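You operate a simulated robot arm through the tools that you are given. There is no shell and no other tool. Be economical: measure what you need, move in short steps, check, and stop when the job is done.

The job below is to be done with a simulated two-armed robot. You get a single attempt, and the scene is never put back.

JOB
Wipe up the spill on the parts table top with the cloth and put it back.
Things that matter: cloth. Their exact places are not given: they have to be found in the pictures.

Only the result counts: the job must be done as asked and must still hold three seconds after the hand-in. Knocking over, shifting, dropping, spilling or breaking anything else fails it. Flat cloth is picked up by pressing the open fingertips on it (5 to 10 N) and closing them slowly along it; thin cloth reads only 2 to 8 mm in the jaws.

ROBOT AND FRAMES
Two 7-joint arms with three-finger grippers on one trunk, on a base that drives. Base frame: it is fixed to the floor where the robot stands at the start and does not move with it; the origin is under the middle of the robot, x ahead of it, y to its left, z up. Lengths are in mm, angles in degrees, forces in N, time in s.
The left shoulder is at the start at [40, 154, 1015], the right one opposite. With the tool pointing down near the work surface each hand reaches from about 240 to 640 mm from the robot's upright axis, wherever it stands, measured 20 degrees to its own side. Payload 2.69 kg a hand.
The TCP of each hand is the grasp point between the finger pads, 29 mm short of the fingertips. In the tool frame z runs along the fingers and y along their closing line. Largest opening 120 mm; the body of the gripper starts 78 mm behind the TCP.
Orientation is that of the tool frame in the base frame, as a unit quaternion [x, y, z, w]. With the fingers straight down and closing along the base's y, the tool's x points along the base's -x, its y along +y and its z along -z.

CONTROLS
- The arms move only by the tool jog_arm. It takes "left_series", "right_series" or both (then of equal length, played together; a hand with none holds still); each is a list of rows, each a list of 7 numbers: the gripper command, from -1 (fully open) to 1 (shut), values between in proportion, then the shift along the base's x, y, z in mm, then the turn, a rotation vector about the base's x, y, z in degrees. In form: [[jaw, x, y, z, ax, ay, az], ...]. A call has 1 to 8 rows; each row shifts and turns the commanded pose from where the row before left it. Rows are played at 5 a second. More than 50 mm and 8.6 degrees between two rows, or a gripper value outside its range, and nothing of the call is played. Where a pose cannot be reached the arm comes as near as it can. A force on the tool above 40 N (or 10 N above the force at the start of the call, whichever is more), or a blocked arm, ends the call early, and 0.2 s more pass. The fingers move at their own pace and stop on an object; they squeeze with about 28 N. The grip force told is the motor's: it shows also when the fingers shut on nothing. Time passes only in rows, and 0.2 s behind the last, so rows that do not move let the fingers close. The reply holds the time, the measured pose of the TCP, the force on the tool along the base axes, the opening and the grip force, in the units named above and with some noise, with the torque about the TCP (base axes, N m) and any sound that the robot's microphone picked up, and new pictures: "pictures" is both (left out), scene, wrist or none (wrist: the cameras of the hands that moved).
- Cameras (640 x 400 px; columns grow to the right, rows downward): "scene" is now at [140.4, 38.1, 1171.9]; the picture's right is [0.42, -0.91, 0.00], its down [-0.45, -0.21, -0.87] and it looks along [0.79, 0.36, -0.50] (base axes); focal length 268 px, centre (320, 200). "left" rides on the left gripper at [63, 0, -104] in its tool frame; the picture's right is [-0.01, 1.00, 0.00], its down [-0.83, 0.00, -0.56] and it looks along [-0.56, 0.00, 0.83] (tool axes); focal length 275 px, centre (320, 200). "right" rides on the right gripper at [63, 0, -104] in its tool frame; the picture's right is [0.00, 1.00, 0.00], its down [-0.83, 0.00, -0.56] and it looks along [-0.56, 0.00, 0.83] (tool axes); focal length 275 px, centre (320, 200).
- raise_lower(by): slides the trunk up (or, below 0, down) by that many mm; the arms and the scene camera ride with it, the base frame stays. It gives what a move gives, with no picture.
- steer(legs): drives the robot by 1 to 6 legs, each [ahead, left, turn to the left] in mm, mm and degrees, along the robot's own axes; the way and the turn of a leg run together, so that a leg with both is an arc; at most 1500 mm and 180 degrees a leg. The arms and the cameras ride along, it lands a little off, and it stops where it bumps. It gives what a move gives, and a new picture of the scene camera.
- pan_tilt(pan, tilt): turns the head with the scene camera to pan (to the left, within 80 degrees either way) and tilt (down, from -29 to 69), counted from straight ahead of the robot. It gives what a move gives, and a new picture of the scene camera.
- probe_pixels(camera, pixels): for up to 12 pixels [column, row] of the newest picture of that camera ("zoom" is the newest enlarged one), the place [x, y, z] in the base frame of the surface seen there, good to about 2 mm. The clock stands still meanwhile.
- close_up(camera, box): a new picture of the part [left, top, right, bottom] of that camera's present view, enlarged. The clock stands still meanwhile.
- close_job(): hands the job in; it is judged then, once.

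Keep the steps short. Do not move on a guess: measure, check each grasp and each placing, and mend mistakes. In all there are 80 turns and 260 pictures (those below and enlarged ones count). Leave the grippers open and the arms clear of the work at the hand-in unless told otherwise, and finish with a single line.

The tools are called after "Call:" as name(argument=value, ...) on one line, values as JSON. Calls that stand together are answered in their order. jog_arm: Moves the arms, as the interface text tells. Its arguments: {"type":"object","properties":{"left_series":{"type":"array","items":{"type":"array","items":{"type":"number"}}},"right_series":{"type":"array","items":{"type":"array","items":{"type":"number"}}},"pictures":{"type":"string","enum":["both","scene","wrist","none"]}},"required":[]} The other tools are called the same way: raise_lower (by) slides the trunk up or down; steer (legs) drives the base; pan_tilt (pan, tilt) turns the head that bears the scene camera; probe_pixels (camera, pixels) gives the place of the surface under pixels of a picture; close_up (camera, box) takes an enlarged picture of a part of a camera's view; close_job () hands the job in.

At the start:

```text
clock: 0.0
left_position: [389.6, 319.0, 948.7]
left_ee_rot: [-0.001, 1.0, -0.001, 0.0]
left_contact_force: [0.2, 0.2, 0.0]
left_ft_torque: [-0.01, -0.02, -0.02]
left_grip_width: 120.0
left_grip_force: 0.0
right_position: [343.2, 0.0, 1001.0]
right_ee_rot: [0.0, 1.0, 0.0, 0.0]
right_contact_force: [0.0, 0.5, 0.3]
right_ft_torque: [-0.02, -0.01, 0.0]
right_grip_width: 119.6
right_grip_force: 0.0
trunk travel left (down, up): [-381.0, 56.0]
robot x, y, heading: [-1.0, 0.9, 0.2]
head pan, tilt: [27.3, 41.7]
```

scene: 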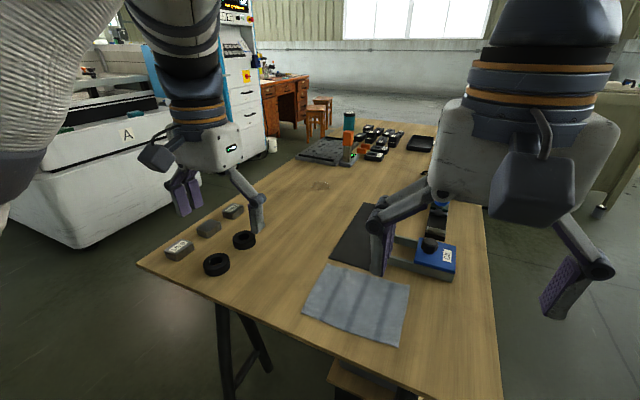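
right: 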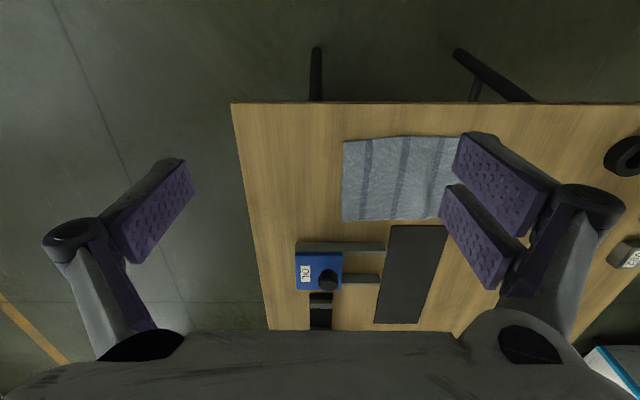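
left: 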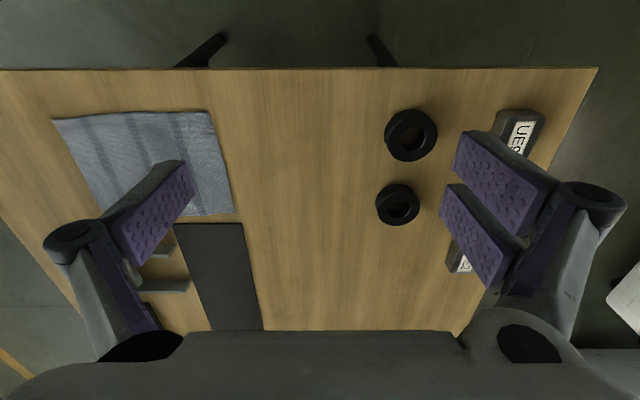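

I see the cloth near pixel (358,303) and perhaps the spill near (320,185). I'll enlarge the views and probe those points.

Call:
close_up(camera="scene", box=[260, 110, 460, 235])

Call:
close_up(camera="scene", box=[280, 235, 480, 360])

Call:
probe_pixels(camera="scene", pixels=[[320, 185], [328, 265], [409, 286], [303, 315], [399, 346], [358, 303], [300, 220], [139, 265], [500, 395], [312, 182], [328, 188], [345, 255]])

```text
3.20 times, centred on (360, 172) of scene
```

zoom: 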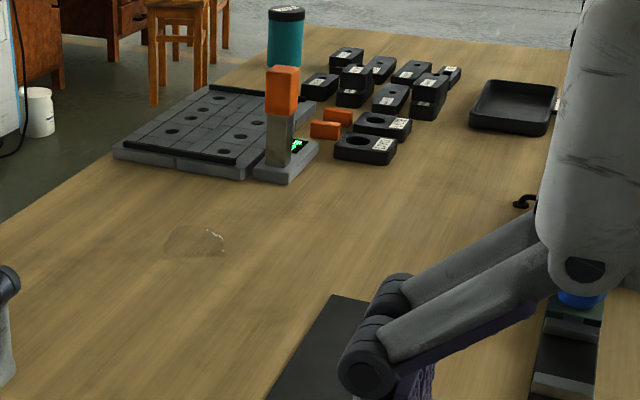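

```text
3.20 times, centred on (380, 298) of scene
```

zoom: 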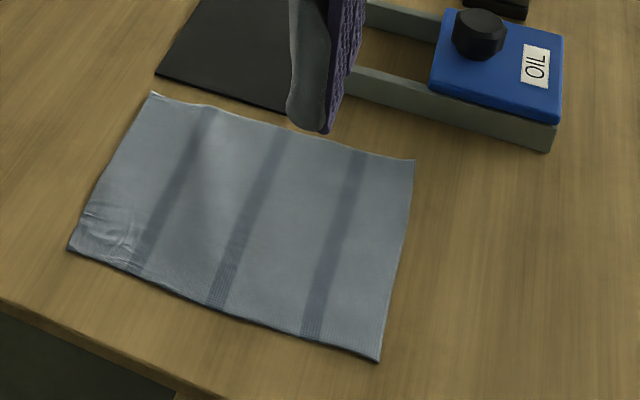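

```text
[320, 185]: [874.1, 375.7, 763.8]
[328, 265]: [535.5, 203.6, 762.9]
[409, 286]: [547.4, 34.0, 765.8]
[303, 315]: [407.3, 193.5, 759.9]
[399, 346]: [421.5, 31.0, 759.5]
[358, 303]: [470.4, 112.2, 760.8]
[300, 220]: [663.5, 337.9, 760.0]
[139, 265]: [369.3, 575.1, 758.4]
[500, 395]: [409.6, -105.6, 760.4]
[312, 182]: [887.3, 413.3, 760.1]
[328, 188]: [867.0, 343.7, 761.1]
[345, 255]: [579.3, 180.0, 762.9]
```

Spill is at about (874, 376), out of reach from here; I'd have to drive. First look around for room on the left of the table.

Call:
pan_tilt(pan=60, tilt=35)

```text
clock: 1.0
left_position: [389.1, 318.9, 948.7]
left_ee_rot: [0.001, 1.0, 0.0, 0.0]
left_contact_force: [-0.3, 0.3, 0.0]
left_ft_torque: [0.02, -0.01, 0.01]
left_grip_width: 120.1
left_grip_force: 0.1
right_position: [343.2, 0.7, 1001.2]
right_ee_rot: [0.001, 1.0, 0.001, 0.001]
right_contact_force: [1.2, -0.7, 0.1]
right_ft_torque: [0.01, 0.01, -0.02]
right_grip_width: 120.1
right_grip_force: 0.2
trunk travel left (down, up): [-381.0, 56.0]
robot x, y, heading: [1.3, -0.4, -0.1]
head pan, tilt: [60.0, 35.0]
```

scene: 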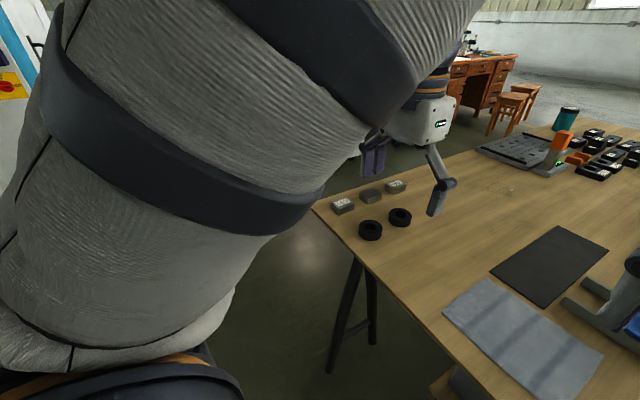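

The arm blocks this view. Pan back and probe the white machine and table's left edge.

Call:
pan_tilt(pan=35, tilt=25)

```text
clock: 1.9
left_position: [389.6, 318.7, 948.9]
left_ee_rot: [-0.001, 1.0, -0.001, 0.0]
left_contact_force: [-0.4, -0.1, -0.1]
left_ft_torque: [-0.01, -0.02, 0.04]
left_grip_width: 120.0
left_grip_force: 0.1
right_position: [343.1, 0.7, 1002.7]
right_ee_rot: [0.0, 1.0, 0.0, 0.0]
right_contact_force: [0.1, 0.0, 0.8]
right_ft_torque: [0.0, 0.02, -0.01]
right_grip_width: 120.0
right_grip_force: 0.0
trunk travel left (down, up): [-381.0, 56.0]
robot x, y, heading: [-2.5, -3.4, -0.0]
head pan, tilt: [35.0, 25.0]
```

scene: 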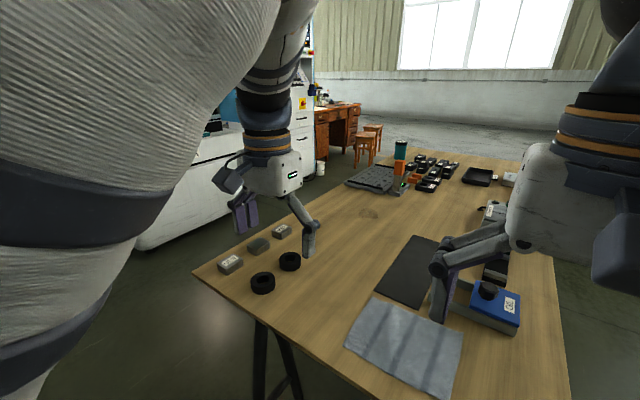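

Call:
probe_pixels(camera="scene", pixels=[[140, 246], [200, 225], [175, 170], [200, 150], [235, 220], [299, 180], [335, 190], [370, 212], [193, 272], [400, 155], [310, 190], [270, 245]])

Call:
close_up(camera="scene", box=[320, 130, 520, 255])

```text
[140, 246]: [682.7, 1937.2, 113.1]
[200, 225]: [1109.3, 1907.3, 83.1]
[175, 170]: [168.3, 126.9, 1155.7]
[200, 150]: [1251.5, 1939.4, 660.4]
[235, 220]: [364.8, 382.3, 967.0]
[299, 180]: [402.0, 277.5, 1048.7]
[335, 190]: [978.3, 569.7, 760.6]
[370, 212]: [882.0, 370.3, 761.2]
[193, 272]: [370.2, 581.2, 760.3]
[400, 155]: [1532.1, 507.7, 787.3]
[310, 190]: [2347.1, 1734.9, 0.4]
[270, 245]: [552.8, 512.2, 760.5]
```

```text
3.20 times, centred on (420, 192) of scene
```

zoom: 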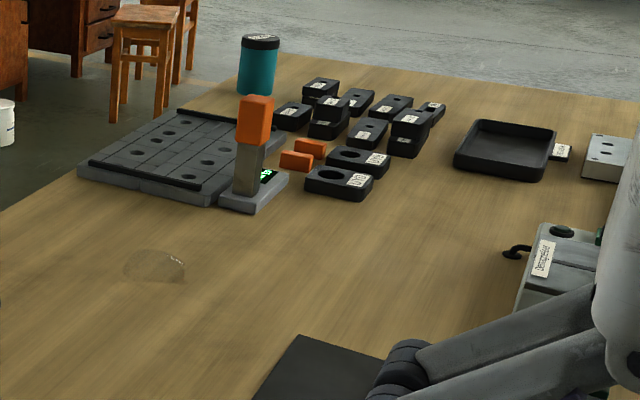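

Left side has ample room (machine at y≈1900). Pick up the cloth first: move the left hand over its centre (≈(477,115)) and the right hand aside.

Call:
jog_arm(left_series=[[-1, 17.5, -40, 0, 0, 0, 0], [-1, 17.5, -41, 0, 0, 0, 0], [-1, 17.5, -41, 0, 0, 0, 0], [-1, 17.5, -41, 0, 0, 0, 0], [-1, 17.5, -41, 0, 0, 0, 0], [-1, 0, 0, 0, 0, 0, 0]], right_series=[[-1, 0, -40, 0, 0, 0, 0], [-1, 0, -40, 0, 0, 0, 0], [-1, 0, -40, 0, 0, 0, 0], [-1, 0, -40, 0, 0, 0, 0], [-1, 0, -30, 0, 0, 0, 0], [-1, 0, 0, 0, 0, 0, 0]], pictures="both")

```text
clock: 3.3
left_position: [483.8, 119.0, 944.6]
left_ee_rot: [-0.001, 1.0, -0.001, 0.0]
left_contact_force: [0.1, 0.6, 0.8]
left_ft_torque: [0.01, -0.03, 0.0]
left_grip_width: 120.0
left_grip_force: 0.0
left hand out of reach, approached as far as the arm can: row 2
right_position: [345.2, -190.4, 1002.0]
right_ee_rot: [0.0, 1.0, 0.0, 0.0]
right_contact_force: [-0.8, -0.1, -0.4]
right_ft_torque: [0.01, -0.01, 0.0]
right_grip_width: 120.0
right_grip_force: 0.1
trunk travel left (down, up): [-381.0, 56.0]
robot x, y, heading: [-0.2, -2.3, -0.1]
head pan, tilt: [35.0, 25.0]
```

scene: 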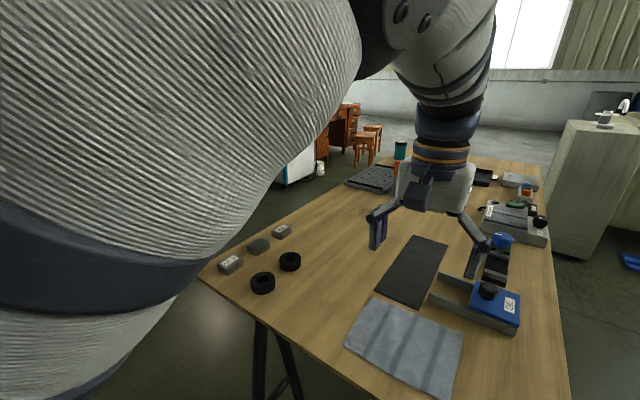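
right: 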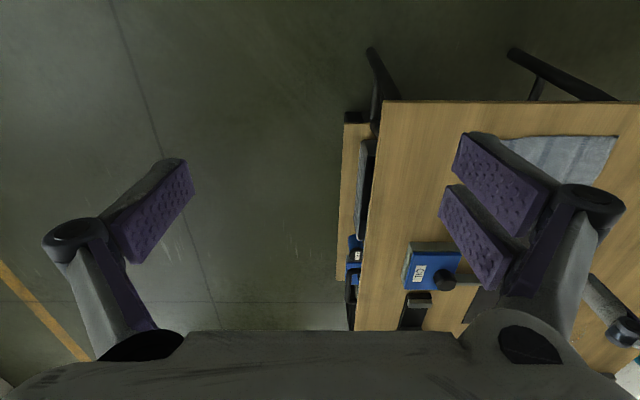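
left: 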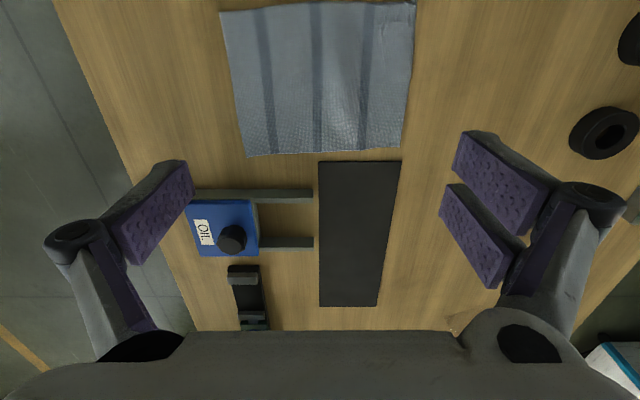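

Left hand is near above the cloth. Probe the cloth in the left wrist view.

Call:
probe_pixels(camera="left", pixels=[[224, 14], [412, 6], [401, 146], [250, 154], [320, 80], [320, 150], [280, 190], [232, 240], [360, 170], [200, 200]])

```text
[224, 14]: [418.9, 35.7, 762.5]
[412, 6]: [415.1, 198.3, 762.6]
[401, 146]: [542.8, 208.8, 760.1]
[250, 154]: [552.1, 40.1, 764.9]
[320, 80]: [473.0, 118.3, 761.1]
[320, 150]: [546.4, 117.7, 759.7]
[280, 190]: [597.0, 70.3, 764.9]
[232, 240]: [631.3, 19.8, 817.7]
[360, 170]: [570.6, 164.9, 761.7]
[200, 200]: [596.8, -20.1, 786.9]
```

Centre ≈(482,121); the hand is at (484,119). Descend with the jaws at ~60 mm to just above the cloth.

Call:
jog_arm(left_series=[[0, 0, 1, -40, 0, 0, 0], [0, 0, 0, -40, 0, 0, 0], [0, 0, 0, -35, 0, 0, 0], [0, 0, 0, -15, 0, 0, 0], [0, 0, 0, 0, 0, 0, 0]], pictures="wrist")

```text
clock: 4.5
left_position: [483.4, 117.7, 816.6]
left_ee_rot: [0.0, 1.0, 0.0, 0.0]
left_contact_force: [-0.3, 0.7, -0.3]
left_ft_torque: [-0.01, -0.01, -0.01]
left_grip_width: 59.7
left_grip_force: 0.1
right_position: [346.7, -190.0, 1001.6]
right_ee_rot: [0.0, 1.0, 0.0, 0.0]
right_contact_force: [-0.1, 0.3, 0.3]
right_ft_torque: [0.03, -0.02, -0.01]
right_grip_width: 119.9
right_grip_force: 0.1
trunk travel left (down, up): [-381.0, 56.0]
robot x, y, heading: [-1.2, -1.5, -0.0]
head pan, tilt: [35.0, 25.0]
```

left: 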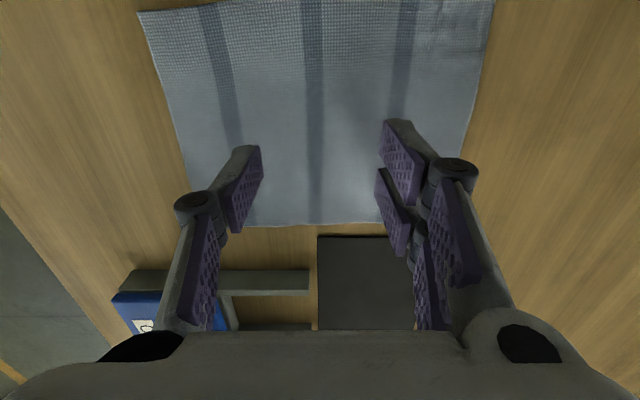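

Lower towards contact (expected at TCP z≈790).

Call:
jog_arm(left_series=[[0, 0, 0, -14, 0, 0, 0], [0, 0, 0, -8, 0, 0, 0], [0, 0, 0, -4, 0, 0, 0], [0, 0, 0, 0, 0, 0, 0]], pictures="none")

```text
clock: 5.5
left_position: [483.7, 117.2, 790.8]
left_ee_rot: [-0.001, 1.0, -0.002, 0.0]
left_contact_force: [-0.7, 0.4, -0.2]
left_ft_torque: [0.02, -0.02, -0.03]
left_grip_width: 59.9
left_grip_force: 0.0
right_position: [345.8, -190.7, 1001.9]
right_ee_rot: [0.0, 1.0, 0.0, 0.0]
right_contact_force: [-0.6, 0.6, 0.2]
right_ft_torque: [0.02, 0.01, -0.03]
right_grip_width: 119.8
right_grip_force: 0.1
trunk travel left (down, up): [-381.0, 56.0]
robot x, y, heading: [-0.4, 0.3, 0.1]
head pan, tilt: [35.0, 25.0]
```

No contact yet; 2 mm lower.

Call:
jog_arm(left_series=[[0, 0, 0, -2, 0, 0, 0], [0, 0, 0, 0, 0, 0, 0]], pictures="none")

```text
clock: 6.1
left_position: [483.6, 118.5, 788.3]
left_ee_rot: [0.0, 1.0, -0.001, 0.0]
left_contact_force: [-0.1, 0.4, -0.6]
left_ft_torque: [-0.01, -0.04, 0.03]
left_grip_width: 60.0
left_grip_force: 0.1
right_position: [345.4, -189.7, 1001.2]
right_ee_rot: [0.0, 1.0, 0.0, 0.0]
right_contact_force: [0.4, -0.6, -0.1]
right_ft_torque: [0.0, -0.02, -0.02]
right_grip_width: 120.0
right_grip_force: 0.0
trunk travel left (down, up): [-381.0, 56.0]
robot x, y, heading: [-0.6, -2.8, -0.0]
head pan, tilt: [35.0, 25.0]
```

Call:
jog_arm(left_series=[[0, 0, 0, -1, 0, 0, 0], [0, 0, 0, 0, 0, 0, 0]], pictures="none")

```text
clock: 6.7
left_position: [483.6, 118.3, 788.7]
left_ee_rot: [0.001, 1.0, -0.001, 0.0]
left_contact_force: [0.0, -0.1, -0.4]
left_ft_torque: [0.01, 0.01, 0.0]
left_grip_width: 59.8
left_grip_force: 0.0
right_position: [345.2, -189.8, 1001.0]
right_ee_rot: [0.001, 1.0, 0.0, 0.0]
right_contact_force: [-0.2, -0.2, -0.6]
right_ft_torque: [0.01, 0.01, 0.01]
right_grip_width: 120.0
right_grip_force: 0.1
trunk travel left (down, up): [-381.0, 56.0]
robot x, y, heading: [1.0, 2.2, 0.0]
head pan, tilt: [35.0, 25.0]
```

Call:
jog_arm(left_series=[[0, 0, 0, -1.5, 0, 0, 0], [0, 0, 0, 0, 0, 0, 0]], pictures="none")

```text
clock: 7.3
left_position: [483.2, 118.0, 788.4]
left_ee_rot: [0.0, 1.0, -0.001, 0.002]
left_contact_force: [0.7, -0.3, 10.7]
left_ft_torque: [0.19, -0.02, -0.03]
left_grip_width: 60.9
left_grip_force: 0.5
right_position: [345.4, -190.0, 1001.8]
right_ee_rot: [0.0, 1.0, 0.0, 0.001]
right_contact_force: [0.7, 0.0, -0.4]
right_ft_torque: [0.03, -0.02, 0.03]
right_grip_width: 119.8
right_grip_force: 0.0
trunk travel left (down, up): [-381.0, 56.0]
robot x, y, heading: [0.3, 0.4, 0.1]
head pan, tilt: [35.0, 25.0]
```

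10.7 N: ease 0.3 mm, then close slowly.

Call:
jog_arm(left_series=[[0, 0, 0, -0.0, 0, 0, 0], [0.06, 0, 0, 0.3, 0, 0, 0], [0.12, 0, 0, 0, 0, 0, 0], [0.18, 0, 0, 0, 0, 0, 0], [0.24, 0, 0, 0, 0, 0, 0], [0.3, 0, 0, 0, 0, 0, 0], [0.36, 0, 0, 0, 0, 0, 0], [0.42, 0, 0, 0, 0, 0, 0]], pictures="wrist")

```text
clock: 9.1
left_position: [482.3, 118.2, 786.6]
left_ee_rot: [-0.001, 1.0, 0.0, 0.0]
left_contact_force: [-0.8, -0.8, 10.1]
left_ft_torque: [0.03, -0.04, 0.02]
left_grip_width: 37.2
left_grip_force: 0.0
right_position: [345.1, -189.8, 1001.3]
right_ee_rot: [0.001, 1.0, 0.0, 0.001]
right_contact_force: [-1.2, 0.6, 0.0]
right_ft_torque: [0.01, -0.01, 0.03]
right_grip_width: 119.8
right_grip_force: 0.0
trunk travel left (down, up): [-381.0, 56.0]
robot x, y, heading: [-2.6, 0.4, 0.3]
head pan, tilt: [35.0, 25.0]
```

left: 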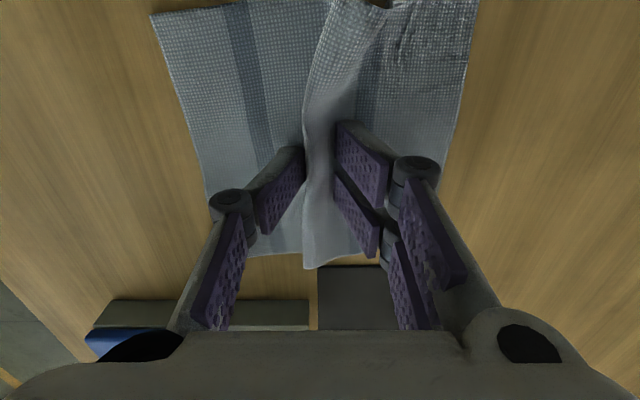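

The cloth folds up between the fingers. Continue closing.

Call:
jog_arm(left_series=[[0.5, 0, 0, 0.2, 0, 0, 0], [0.58, 0, 0, 0, 0, 0, 0], [0.66, 0, 0, 0, 0, 0, 0], [0.74, 0, 0, 0, 0, 0, 0], [0.82, 0, 0, 0, 0, 0, 0], [0.9, 0, 0, 0, 0, 0, 0], [1, 0, 0, 0, 0, 0, 0], [1, 0, 0, 0, 0, 0, 0]], pictures="wrist")

```text
clock: 10.9
left_position: [482.6, 118.9, 787.9]
left_ee_rot: [-0.001, 1.0, -0.001, 0.001]
left_contact_force: [0.7, 0.5, 11.2]
left_ft_torque: [0.46, 0.13, 0.02]
left_grip_width: 2.3
left_grip_force: 26.9
right_position: [345.4, -191.4, 1002.1]
right_ee_rot: [0.001, 1.0, 0.0, 0.001]
right_contact_force: [-0.3, 0.3, 0.4]
right_ft_torque: [0.02, -0.01, 0.0]
right_grip_width: 119.9
right_grip_force: 0.0
trunk travel left (down, up): [-381.0, 56.0]
robot x, y, heading: [0.0, 0.8, 0.1]
head pan, tilt: [35.0, 25.0]
```

left: 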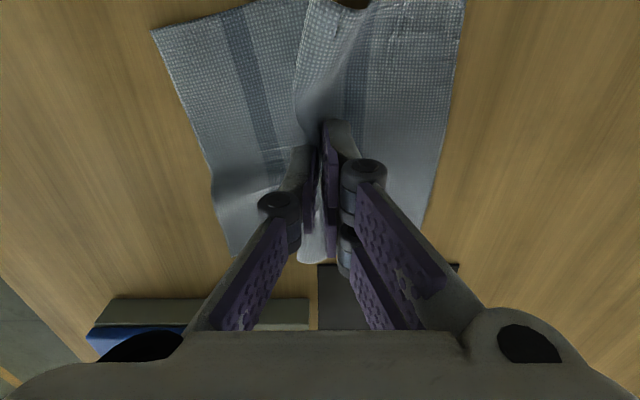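

Closed on 2.3 mm. Lift and check.

Call:
jog_arm(left_series=[[1, 0, 0, 15, 0, 0, 0], [1, 0, 0, 30, 0, 0, 0], [1, 0, 0, 40, 0, 0, 0], [1, 0, 0, 40, 0, 0, 0], [1, 0, 0, 40, 0, 0, 0], [1, 0, 0, 40, 0, 0, 0], [1, 0, 0, 0, 0, 0, 0]], pictures="both")

```text
clock: 12.5
left_position: [482.0, 119.9, 991.9]
left_ee_rot: [-0.001, 1.0, -0.001, -0.001]
left_contact_force: [0.4, 1.3, -4.0]
left_ft_torque: [0.12, 0.05, 0.03]
left_grip_width: 2.8
left_grip_force: 24.5
right_position: [345.5, -190.4, 1001.1]
right_ee_rot: [0.0, 1.0, 0.0, 0.0]
right_contact_force: [-0.2, 0.8, -0.4]
right_ft_torque: [0.03, -0.01, -0.02]
right_grip_width: 119.9
right_grip_force: 0.1
trunk travel left (down, up): [-381.0, 56.0]
robot x, y, heading: [-0.3, -2.1, -0.0]
head pan, tilt: [35.0, 25.0]
```

scene: 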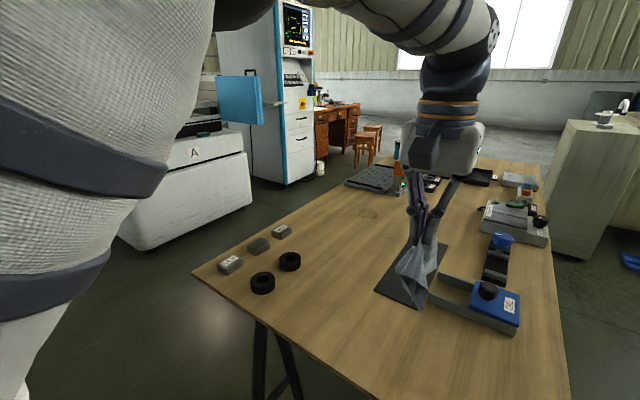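
left: 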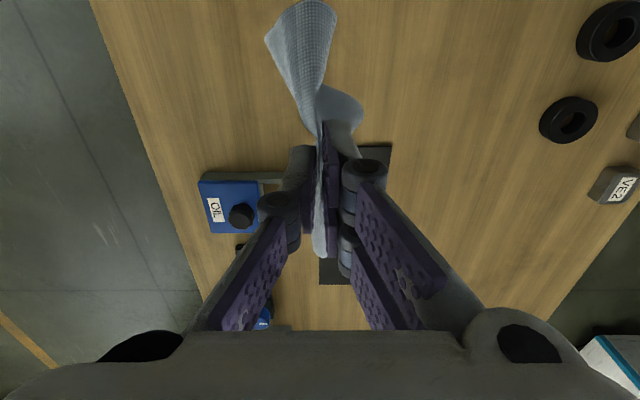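

Cloth is held (2.8 mm, hanging). Drive left 1000, ahead 750, then turn right 90 to the left side of the table.

Call:
steer(legs=[[0, 1000, 0], [750, 0, 0]])

Call:
steer(legs=[[0, 0, -90]])

Call:
pan_tilt(pan=10, tilt=50)

```text
clock: 24.1
left_position: [1231.4, 1107.7, 991.7]
left_ee_rot: [0.003, 1.0, -0.001, -0.001]
left_contact_force: [1.5, 1.6, -0.5]
left_ft_torque: [0.01, 0.03, 0.03]
left_grip_width: 3.8
left_grip_force: 33.3
right_position: [1093.6, 800.2, 1002.4]
right_ee_rot: [0.003, 1.0, 0.0, 0.0]
right_contact_force: [0.4, 0.3, 0.8]
right_ft_torque: [0.02, 0.03, 0.03]
right_grip_width: 120.0
right_grip_force: 0.0
trunk travel left (down, up): [-381.0, 56.0]
robot x, y, heading: [750.9, 992.4, -0.1]
head pan, tilt: [35.0, 25.0]
```

scene: 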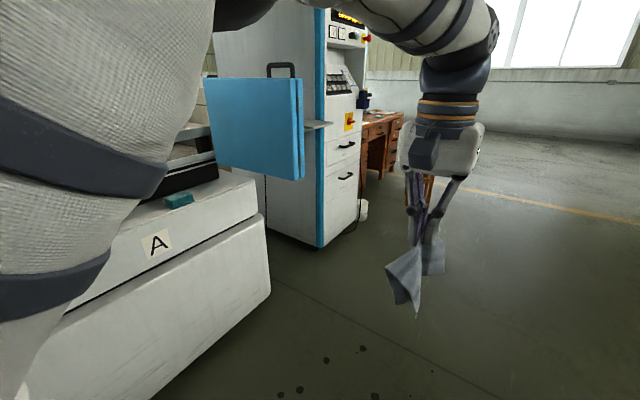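

```text
clock: 28.2
left_position: [877.4, 512.1, 992.2]
left_ee_rot: [0.7, 0.714, -0.001, 0.0]
left_contact_force: [1.5, 0.1, -0.2]
left_ft_torque: [-0.02, 0.01, -0.02]
left_grip_width: 2.6
left_grip_force: 25.7
right_position: [564.0, 642.6, 1001.1]
right_ee_rot: [0.699, 0.715, -0.001, 0.0]
right_contact_force: [-0.1, 0.5, -0.6]
right_ft_torque: [0.0, 0.01, 0.0]
right_grip_width: 119.8
right_grip_force: 0.0
trunk travel left (down, up): [-381.0, 56.0]
robot x, y, heading: [748.1, 991.9, -89.0]
head pan, tilt: [35.0, 25.0]
```

scene: 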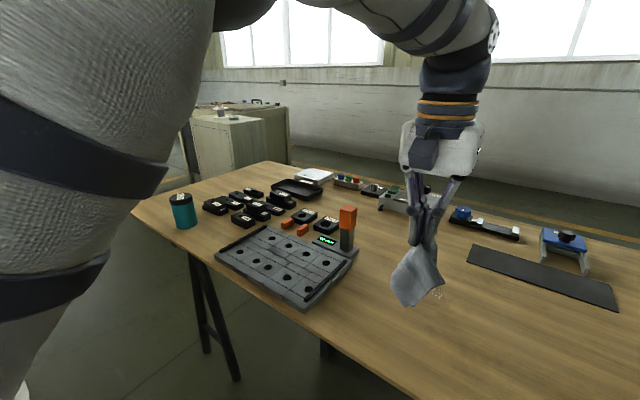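

```text
clock: 29.1
left_position: [876.7, 511.7, 991.7]
left_ee_rot: [0.7, 0.714, -0.001, -0.001]
left_contact_force: [-0.3, 0.7, 1.1]
left_ft_torque: [-0.01, 0.01, -0.03]
left_grip_width: 1.1
left_grip_force: 27.0
right_position: [565.1, 643.6, 1002.4]
right_ee_rot: [0.7, 0.715, 0.0, 0.0]
right_contact_force: [0.0, -0.5, 0.1]
right_ft_torque: [0.04, 0.02, 0.03]
right_grip_width: 119.9
right_grip_force: 0.1
trunk travel left (down, up): [-381.0, 56.0]
robot x, y, heading: [749.7, 989.7, -88.7]
head pan, tilt: [10.0, 50.0]
```

scene: 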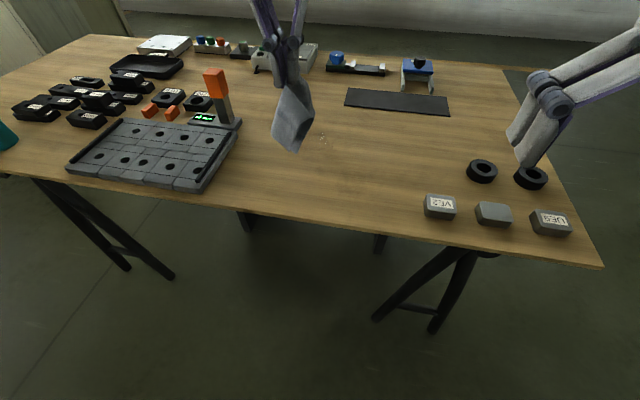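

Now nicely in front. Move 70 mm closer for reach, then look at the spill closely.

Call:
steer(legs=[[70, 0, -1]])

Call:
close_up(camera="scene", box=[240, 90, 400, 190])

Call:
close_up(camera="left", box=[0, 0, 640, 400])

```text
clock: 30.1
left_position: [869.5, 439.2, 992.3]
left_ee_rot: [0.705, 0.709, 0.0, -0.001]
left_contact_force: [0.0, 0.2, 0.2]
left_ft_torque: [0.02, -0.1, 0.01]
left_grip_width: 0.9
left_grip_force: 25.0
right_position: [560.6, 576.3, 1001.3]
right_ee_rot: [0.706, 0.708, 0.0, 0.0]
right_contact_force: [0.3, 0.0, -0.7]
right_ft_torque: [0.03, -0.01, 0.01]
right_grip_width: 120.1
right_grip_force: 0.1
trunk travel left (down, up): [-381.0, 56.0]
robot x, y, heading: [751.1, 921.8, -90.1]
head pan, tilt: [10.0, 50.0]
```

scene: 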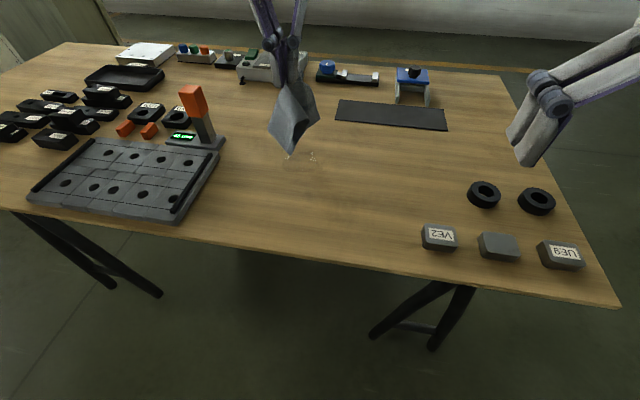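

```text
4.00 times, centred on (320, 140) of scene
```

zoom: 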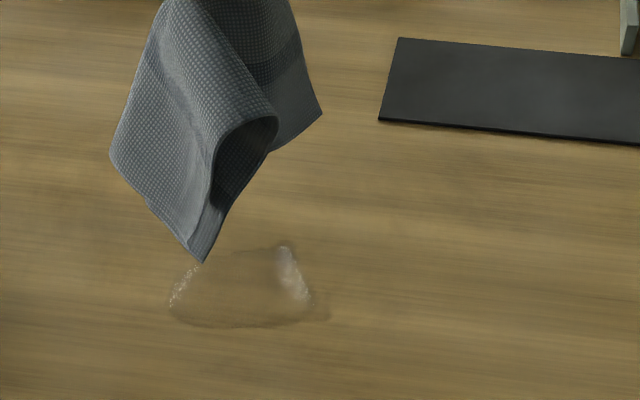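

```text
1.00 times, centred on (320, 200) of left (not enlarged: the box is as wide or as high as the picture)
```

zoom: 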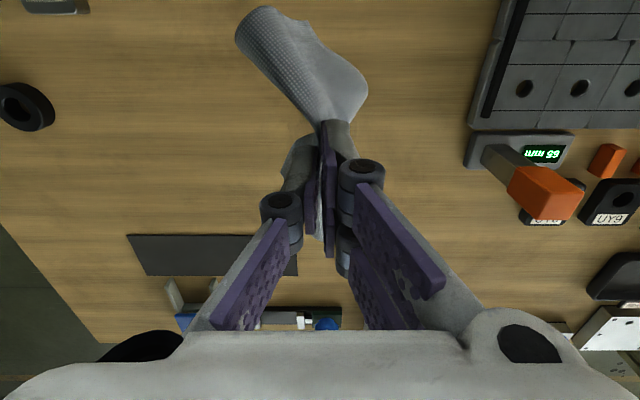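

Measure the spill's outline from the scene picture: left (282,165), right (322,167), top (303,153), bottom (303,172).

Call:
probe_pixels(camera="scene", pixels=[[282, 165], [322, 167], [310, 151], [303, 171], [303, 163], [220, 143], [225, 200], [335, 122]])

```text
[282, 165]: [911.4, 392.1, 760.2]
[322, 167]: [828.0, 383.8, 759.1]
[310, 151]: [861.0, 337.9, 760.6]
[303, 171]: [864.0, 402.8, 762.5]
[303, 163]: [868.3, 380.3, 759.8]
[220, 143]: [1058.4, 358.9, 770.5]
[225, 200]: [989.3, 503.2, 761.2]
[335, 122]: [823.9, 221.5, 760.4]
```

Spill spans x 828–911, y 338–403. Move the hand over its centre and descend to just above contact.

Call:
jog_arm(left_series=[[1, 0, -35, 0, 0, 0, 0], [1, 0, -34, -20, 0, 0, 0], [1, 0, 0, -40, 0, 0, 0], [1, 0, 0, -40, 0, 0, 0], [1, 0, 0, -40, 0, 0, 0], [1, 0, 0, -30, 0, 0, 0], [1, 0, 0, -15, 0, 0, 0], [1, 0, 0, 0, 0, 0, 0]], pictures="both")

```text
clock: 31.9
left_position: [869.3, 371.1, 806.2]
left_ee_rot: [0.707, 0.708, -0.001, 0.0]
left_contact_force: [-0.8, 0.1, 1.5]
left_ft_torque: [0.0, -0.04, 0.01]
left_grip_width: 2.7
left_grip_force: 24.6
right_position: [560.0, 575.3, 1002.0]
right_ee_rot: [0.707, 0.707, 0.0, 0.0]
right_contact_force: [0.1, 0.6, -0.1]
right_ft_torque: [0.01, -0.01, -0.01]
right_grip_width: 119.9
right_grip_force: 0.1
trunk travel left (down, up): [-381.0, 56.0]
robot x, y, heading: [749.3, 920.4, -89.8]
head pan, tilt: [10.0, 50.0]
```

scene: 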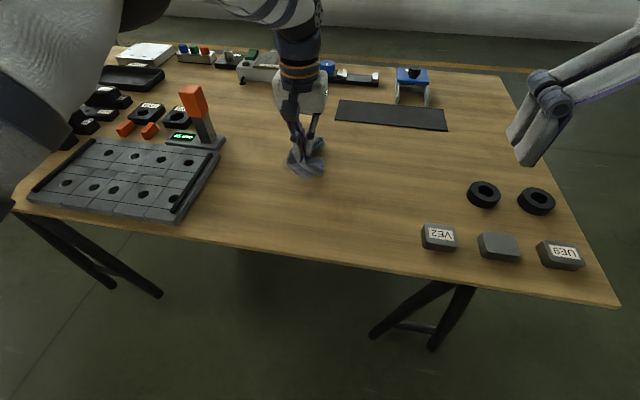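
left: 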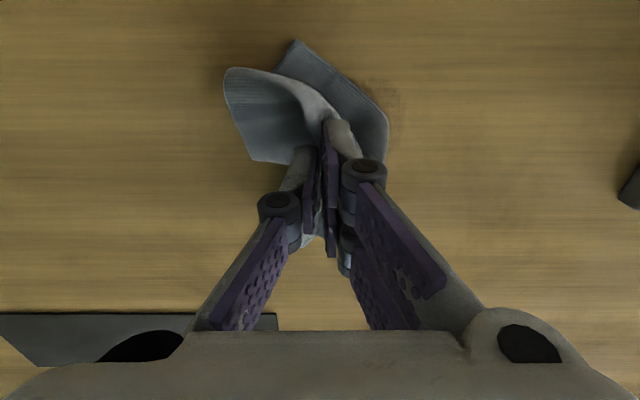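

Cloth touches. Press down gently.

Call:
jog_arm(left_series=[[1, 0, 0, -8, 0, 0, 0], [1, 0, 0, -4, 0, 0, 0], [1, 0, 0, -2, 0, 0, 0], [1, 0, 0, 0, 0, 0, 0]], pictures="none")

```text
clock: 33.0
left_position: [870.1, 370.9, 794.1]
left_ee_rot: [0.706, 0.708, -0.001, 0.0]
left_contact_force: [1.5, 0.2, -0.5]
left_ft_torque: [0.07, -0.05, -0.01]
left_grip_width: 3.2
left_grip_force: 33.2
right_position: [560.2, 575.8, 1002.3]
right_ee_rot: [0.707, 0.707, 0.0, 0.001]
right_contact_force: [-0.6, 0.2, 0.1]
right_ft_torque: [-0.01, -0.01, -0.03]
right_grip_width: 120.0
right_grip_force: 0.1
trunk travel left (down, up): [-381.0, 56.0]
robot x, y, heading: [746.9, 924.4, -90.0]
head pan, tilt: [10.0, 50.0]
```

Call:
jog_arm(left_series=[[1, 0, 0, -3, 0, 0, 0], [1, 0, 0, -1, 0, 0, 0], [1, 0, 0, 0, 0, 0, 0]], pictures="none")

```text
clock: 33.8
left_position: [869.6, 372.1, 790.9]
left_ee_rot: [0.706, 0.708, -0.001, 0.0]
left_contact_force: [-1.4, -0.4, 5.1]
left_ft_torque: [0.02, 0.52, -0.01]
left_grip_width: 2.3
left_grip_force: 27.6
right_position: [559.3, 576.5, 1002.1]
right_ee_rot: [0.706, 0.708, 0.0, 0.0]
right_contact_force: [-0.9, -0.9, 0.3]
right_ft_torque: [-0.02, -0.04, -0.01]
right_grip_width: 120.1
right_grip_force: 0.0
trunk travel left (down, up): [-381.0, 56.0]
robot x, y, heading: [746.6, 922.3, -90.1]
head pan, tilt: [10.0, 50.0]
```

5 N. Wipe strokes along x over y = 372, checking force.

Call:
jog_arm(left_series=[[1, 25, 0, -0.5, 0, 0, 0], [1, 25, 0, 0, 0, 0, 0], [1, -25, 0, 0, 0, 0, 0], [1, -25, 0, 0, 0, 0, 0], [1, -25, 0, 0, 0, 0, 0], [1, -25, 0, 0, 0, 0, 0], [1, 0, 0, 0, 0, 0, 0]], pictures="wrist")

```text
clock: 35.4
left_position: [819.3, 370.8, 789.0]
left_ee_rot: [0.705, 0.709, -0.001, -0.001]
left_contact_force: [2.0, -0.3, 7.2]
left_ft_torque: [0.0, 0.35, -0.01]
left_grip_width: 2.0
left_grip_force: 30.8
right_position: [561.1, 575.6, 1001.4]
right_ee_rot: [0.707, 0.707, -0.001, 0.0]
right_contact_force: [-1.4, -0.6, 0.2]
right_ft_torque: [-0.02, -0.03, -0.01]
right_grip_width: 120.2
right_grip_force: 0.0
trunk travel left (down, up): [-381.0, 56.0]
robot x, y, heading: [748.6, 920.0, -90.2]
head pan, tilt: [10.0, 50.0]
```

left: 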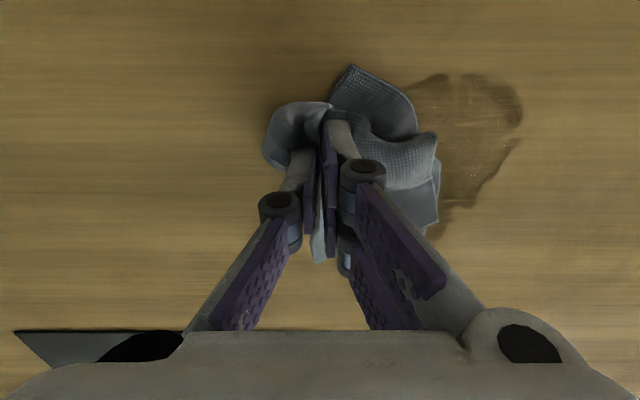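

I see the remaining wet patch at (415–520, 75–210). Measure it.

Call:
probe_pixels(camera="left", pixels=[[440, 74], [490, 74], [521, 112], [505, 170], [450, 208], [415, 85], [400, 100], [470, 120]])

Call:
jog_arm(left_series=[[1, 25, 6, 0, 0, 0, 0], [1, 25, 6, 0, 0, 0, 0], [1, 25, 0, 0, 0, 0, 0], [1, 25, 0, 0, 0, 0, 0], [1, 5, 14, 0, 0, 0, 0], [1, -25, 0, 0, 0, 0, 0], [1, -25, 0, 0, 0, 0, 0], [1, -30, 0, 0, 0, 0, 0]], pictures="none")

```text
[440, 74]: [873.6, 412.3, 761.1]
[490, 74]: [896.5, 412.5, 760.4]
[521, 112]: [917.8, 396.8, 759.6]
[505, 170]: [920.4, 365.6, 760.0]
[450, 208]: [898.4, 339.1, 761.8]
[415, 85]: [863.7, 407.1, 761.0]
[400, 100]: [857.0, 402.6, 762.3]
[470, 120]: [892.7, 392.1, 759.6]
```

```text
clock: 37.1
left_position: [844.2, 396.8, 789.3]
left_ee_rot: [0.706, 0.709, -0.001, 0.0]
left_contact_force: [1.3, 0.4, 2.8]
left_ft_torque: [0.0, -0.1, 0.0]
left_grip_width: 0.8
left_grip_force: 25.4
right_position: [559.5, 576.3, 1001.3]
right_ee_rot: [0.706, 0.708, 0.0, 0.001]
right_contact_force: [-0.1, 0.2, -0.2]
right_ft_torque: [-0.01, -0.04, -0.01]
right_grip_width: 120.0
right_grip_force: 0.0
trunk travel left (down, up): [-381.0, 56.0]
robot x, y, heading: [749.9, 922.2, -90.1]
head pan, tilt: [10.0, 50.0]
```

Force 2.8 N; lower 0.7 and sweep at y≈410.

Call:
jog_arm(left_series=[[1, -20, 0, -0.7, 0, 0, 0], [1, 0, 12, 0, 0, 0, 0], [1, 25, 0, 0, 0, 0, 0], [1, 25, 0, 0, 0, 0, 0], [1, 25, 0, 0, 0, 0, 0], [1, 25, 0, 0, 0, 0, 0], [1, 0, -12, 0, 0, 0, 0], [1, 0, 0, 0, 0, 0, 0]], pictures="wrist")

```text
clock: 39.0
left_position: [924.4, 397.1, 787.7]
left_ee_rot: [0.706, 0.708, -0.001, 0.0]
left_contact_force: [0.4, 1.3, 5.7]
left_ft_torque: [-0.03, 0.05, -0.02]
left_grip_width: 1.2
left_grip_force: 26.4
right_position: [559.5, 576.5, 1001.2]
right_ee_rot: [0.706, 0.708, 0.0, 0.001]
right_contact_force: [-0.3, 0.8, -0.1]
right_ft_torque: [-0.01, -0.03, -0.01]
right_grip_width: 119.7
right_grip_force: 0.0
trunk travel left (down, up): [-381.0, 56.0]
robot x, y, heading: [747.3, 924.2, -89.8]
head pan, tilt: [10.0, 50.0]
```

left: 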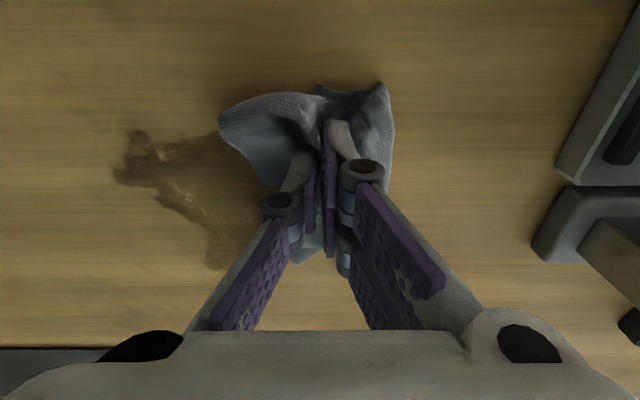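

The patch shrinks; measure the rest.

Call:
probe_pixels(camera="left", pixels=[[118, 175], [140, 132], [215, 268], [210, 140], [180, 200], [260, 220]])

Call:
jog_arm(left_series=[[1, 0, -14, 0, 0, 0, 0], [1, -25, 0, 0, 0, 0, 0], [1, -25, 0, 0, 0, 0, 0], [1, -25, 0, 0, 0, 0, 0], [1, -25, 0, 0, 0, 0, 0], [1, -10, -14, 0, 0, 0, 0], [1, 0, -10, 0, 0, 0, 0], [1, 0, 0, 0, 0, 0, 0]], pictures="wrist")

```text
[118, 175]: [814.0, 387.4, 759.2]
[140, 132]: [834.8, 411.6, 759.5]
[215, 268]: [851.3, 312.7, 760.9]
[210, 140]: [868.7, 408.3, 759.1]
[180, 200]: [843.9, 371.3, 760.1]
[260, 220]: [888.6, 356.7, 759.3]
```

```text
clock: 40.8
left_position: [814.3, 359.0, 787.5]
left_ee_rot: [0.706, 0.708, -0.001, 0.0]
left_contact_force: [2.8, -1.6, 5.1]
left_ft_torque: [0.19, -0.02, 0.03]
left_grip_width: 2.9
left_grip_force: 24.2
right_position: [560.9, 577.3, 1001.0]
right_ee_rot: [0.707, 0.708, -0.001, 0.0]
right_contact_force: [0.0, 0.0, 0.8]
right_ft_torque: [0.01, 0.01, 0.01]
right_grip_width: 120.0
right_grip_force: 0.0
trunk travel left (down, up): [-381.0, 56.0]
robot x, y, heading: [748.4, 920.2, -89.8]
head pan, tilt: [10.0, 50.0]
```

left: 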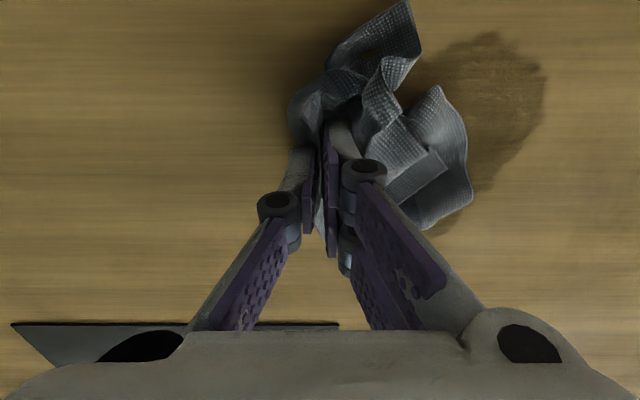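

The patch remains a faint film. Continue a raster over y 345 → 320.

Call:
jog_arm(left_series=[[1, 0, -12, -0.2, 0, 0, 0], [1, 28, 0, 0, 0, 0, 0], [1, 28, 0, 0, 0, 0, 0], [1, 28, 0, 0, 0, 0, 0], [1, 28, 0, 0, 0, 0, 0], [1, 0, -14, 0, 0, 0, 0], [1, -28, 0, 0, 0, 0, 0], [1, -28, 0, 0, 0, 0, 0]], pictures="none")

Call:
jog_arm(left_series=[[1, -28, 0, 0, 0, 0, 0], [1, -20, 0, 0, 0, 0, 0], [1, 0, -14, 0, 0, 0, 0], [1, 30, 0, 0, 0, 0, 0], [1, 30, 0, 0, 0, 0, 0], [1, 30, 0, 0, 0, 0, 0], [1, 10, 10, 0, 0, 0, 0], [1, 0, 0, 0, 0, 0, 0]], pictures="both")

```text
clock: 42.5
left_position: [870.4, 333.7, 787.7]
left_ee_rot: [0.706, 0.709, 0.0, 0.0]
left_contact_force: [2.1, -0.3, 4.0]
left_ft_torque: [-0.03, 0.25, 0.0]
left_grip_width: 1.3
left_grip_force: 25.5
right_position: [559.2, 577.0, 1003.5]
right_ee_rot: [0.706, 0.708, 0.0, 0.0]
right_contact_force: [-0.3, 0.4, -0.3]
right_ft_torque: [-0.02, 0.01, 0.01]
right_grip_width: 120.0
right_grip_force: 0.0
trunk travel left (down, up): [-381.0, 56.0]
robot x, y, heading: [751.7, 921.4, -89.9]
head pan, tilt: [10.0, 50.0]
```

```text
clock: 44.4
left_position: [928.7, 349.5, 787.1]
left_ee_rot: [0.706, 0.708, -0.001, 0.001]
left_contact_force: [0.0, 0.2, 2.8]
left_ft_torque: [-0.03, 0.03, 0.0]
left_grip_width: 1.3
left_grip_force: 25.3
left hand out of reach, approached as far as the arm can: row 1, 2, 3
right_position: [561.2, 577.2, 1002.5]
right_ee_rot: [0.706, 0.709, -0.001, 0.0]
right_contact_force: [-0.6, 0.0, -0.2]
right_ft_torque: [-0.02, 0.01, -0.02]
right_grip_width: 120.1
right_grip_force: 0.1
trunk travel left (down, up): [-381.0, 56.0]
robot x, y, heading: [745.6, 922.9, -89.9]
head pan, tilt: [10.0, 50.0]
```

scene: 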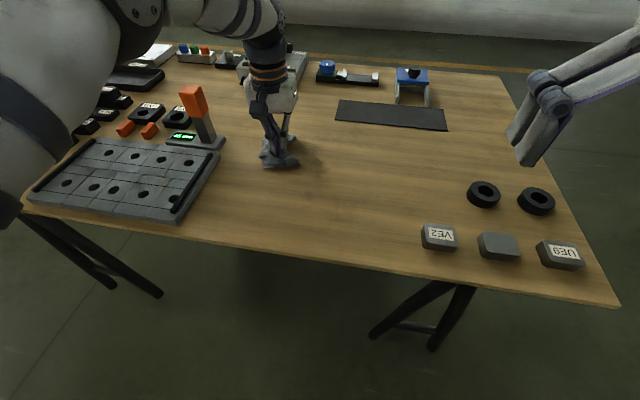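
left: 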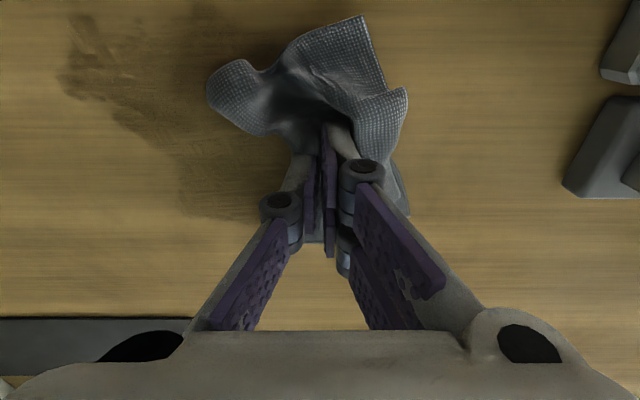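

Lift 130 mm to see what is left.

Call:
jog_arm(left_series=[[1, 0, 0, 25, 0, 0, 0], [1, 0, 30, 40, 0, 0, 0], [1, 0, 40, 40, 0, 0, 0], [1, 0, 40, 25, 0, 0, 0], [1, 0, 30, 0, 0, 0, 0], [1, 0, 0, 0, 0, 0, 0]], pictures="wrist")

Call:
close_up(camera="scene", box=[240, 90, 400, 190])

```text
refused: row 3 steps farther than a row can; nothing moved
```

```text
4.00 times, centred on (320, 140) of scene
```

zoom: 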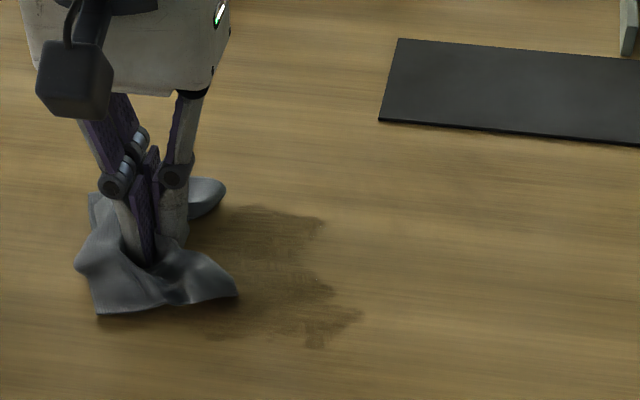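

Call:
jog_arm(left_series=[[1, 0, 0, 25, 0, 0, 0], [1, 0, 25, 40, 0, 0, 0], [1, 0, 25, 40, 0, 0, 0], [1, 0, 35, 25, 0, 0, 0], [1, 0, 40, 10, 0, 0, 0], [1, 0, 0, 0, 0, 0, 0]], pictures="wrist")

Call:
close_up(camera="scene", box=[240, 90, 400, 190])

```text
clock: 45.8
left_position: [925.9, 476.1, 926.5]
left_ee_rot: [0.706, 0.708, 0.0, 0.0]
left_contact_force: [3.3, 0.2, 0.9]
left_ft_torque: [-0.05, 0.04, 0.02]
left_grip_width: 1.0
left_grip_force: 25.3
right_position: [559.3, 575.8, 1001.6]
right_ee_rot: [0.706, 0.708, 0.0, 0.0]
right_contact_force: [-0.6, 0.1, 0.4]
right_ft_torque: [-0.02, -0.05, 0.02]
right_grip_width: 119.9
right_grip_force: 0.2
trunk travel left (down, up): [-381.0, 56.0]
robot x, y, heading: [750.2, 920.2, -89.8]
head pan, tilt: [10.0, 50.0]
```

left: 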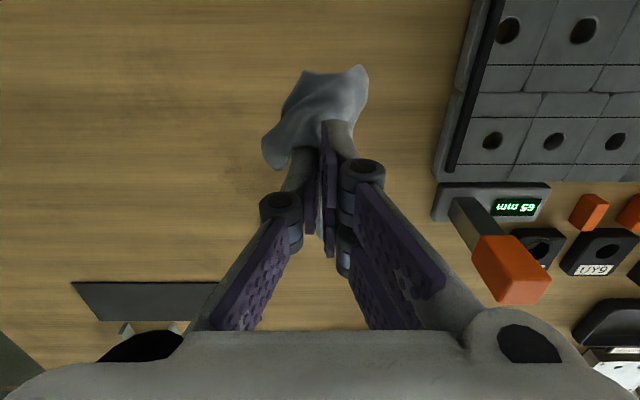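

```text
4.00 times, centred on (320, 140) of scene
```

zoom: 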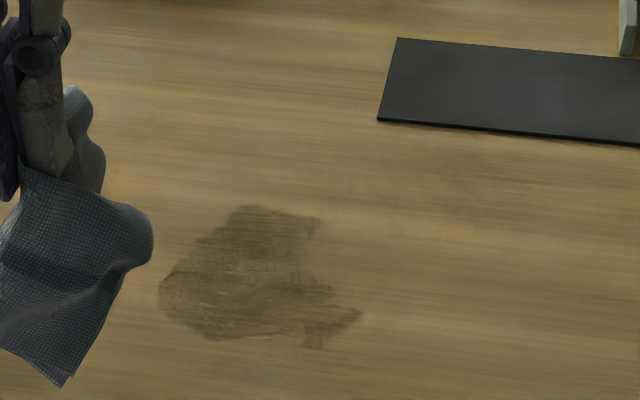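

A damp smear remains. Measure it and wipe again.

Call:
probe_pixels(camera="scene", pixels=[[280, 164], [330, 169], [302, 142], [297, 175], [318, 176], [319, 147], [284, 169], [290, 155]])

Call:
jog_arm(left_series=[[1, 0, -33, 0, 0, 0, 0], [1, 0, -33, -20, 0, 0, 0], [1, 0, 0, -40, 0, 0, 0], [1, 0, 0, -40, 0, 0, 0], [1, 0, 0, -30, 0, 0, 0], [1, 0, 0, -7, 0, 0, 0], [1, 0, 0, -1, 0, 0, 0], [1, 0, 0, 0, 0, 0, 0]], pictures="none")

```text
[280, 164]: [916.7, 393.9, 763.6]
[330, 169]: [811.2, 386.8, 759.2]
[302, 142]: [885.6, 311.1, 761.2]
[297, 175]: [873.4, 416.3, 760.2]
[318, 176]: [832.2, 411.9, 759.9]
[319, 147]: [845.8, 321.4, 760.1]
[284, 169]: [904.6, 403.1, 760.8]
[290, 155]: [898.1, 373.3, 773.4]
```

```text
clock: 47.5
left_position: [928.7, 407.9, 789.9]
left_ee_rot: [0.706, 0.708, -0.001, 0.0]
left_contact_force: [-0.7, -1.8, 9.0]
left_ft_torque: [-0.06, 0.01, 0.01]
left_grip_width: 2.9
left_grip_force: 32.2
right_position: [559.7, 576.9, 1001.3]
right_ee_rot: [0.706, 0.708, -0.001, 0.0]
right_contact_force: [-0.1, 0.0, 0.3]
right_ft_torque: [0.05, 0.0, -0.02]
right_grip_width: 119.9
right_grip_force: 0.0
trunk travel left (down, up): [-381.0, 56.0]
robot x, y, heading: [750.2, 925.3, -89.7]
head pan, tilt: [10.0, 50.0]
```

Force 9 N. Raster downward from y=408 in 13 mm lines.

Call:
jog_arm(left_series=[[1, -31, 0, 0, 0, 0, 0], [1, -31, 0, 0, 0, 0, 0], [1, -31, 0, 0, 0, 0, 0], [1, -31, 0, 0, 0, 0, 0], [1, 0, -13, 0, 0, 0, 0], [1, 31, 0, 0, 0, 0, 0], [1, 31, 0, 0, 0, 0, 0], [1, 31, 0, 0, 0, 0, 0]], pictures="none")

Call:
jog_arm(left_series=[[1, 31, 0, -0.5, 0, 0, 0], [1, 0, -13, 0, 0, 0, 0], [1, -31, 0, 0, 0, 0, 0], [1, -31, 0, 0, 0, 0, 0], [1, -31, 0, 0, 0, 0, 0], [1, -31, 0, 0, 0, 0, 0], [1, 0, -13, 0, 0, 0, 0], [1, 31, 0, 0, 0, 0, 0]], pictures="wrist")

```text
clock: 49.4
left_position: [898.1, 396.2, 790.9]
left_ee_rot: [0.705, 0.709, -0.002, 0.0]
left_contact_force: [-0.1, 0.9, 1.7]
left_ft_torque: [0.0, 0.25, -0.04]
left_grip_width: 1.7
left_grip_force: 29.2
right_position: [561.4, 576.4, 1001.8]
right_ee_rot: [0.706, 0.709, 0.0, 0.001]
right_contact_force: [0.6, -0.9, -0.7]
right_ft_torque: [0.01, -0.02, -0.01]
right_grip_width: 119.8
right_grip_force: 0.1
trunk travel left (down, up): [-381.0, 56.0]
robot x, y, heading: [749.2, 923.4, -89.8]
head pan, tilt: [10.0, 50.0]
```

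```text
clock: 51.1
left_position: [835.9, 368.9, 790.1]
left_ee_rot: [0.706, 0.708, -0.001, 0.0]
left_contact_force: [-0.5, 0.1, 1.8]
left_ft_torque: [0.0, -0.02, -0.01]
left_grip_width: 2.6
left_grip_force: 25.5
right_position: [560.3, 576.1, 1001.9]
right_ee_rot: [0.707, 0.707, -0.001, 0.0]
right_contact_force: [0.8, -0.1, -0.7]
right_ft_torque: [-0.01, 0.0, 0.03]
right_grip_width: 120.1
right_grip_force: 0.1
trunk travel left (down, up): [-381.0, 56.0]
robot x, y, heading: [750.5, 920.2, -89.7]
head pan, tilt: [10.0, 50.0]
```

left: 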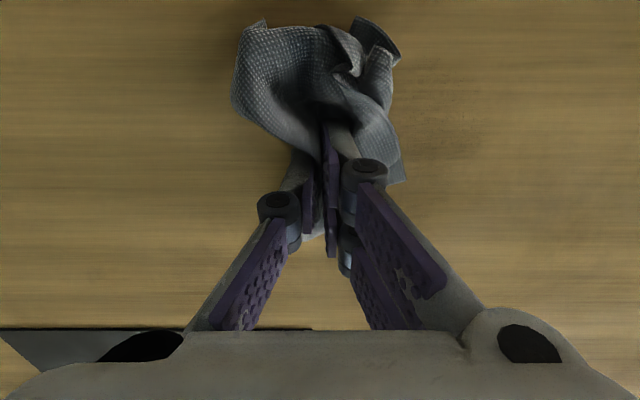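

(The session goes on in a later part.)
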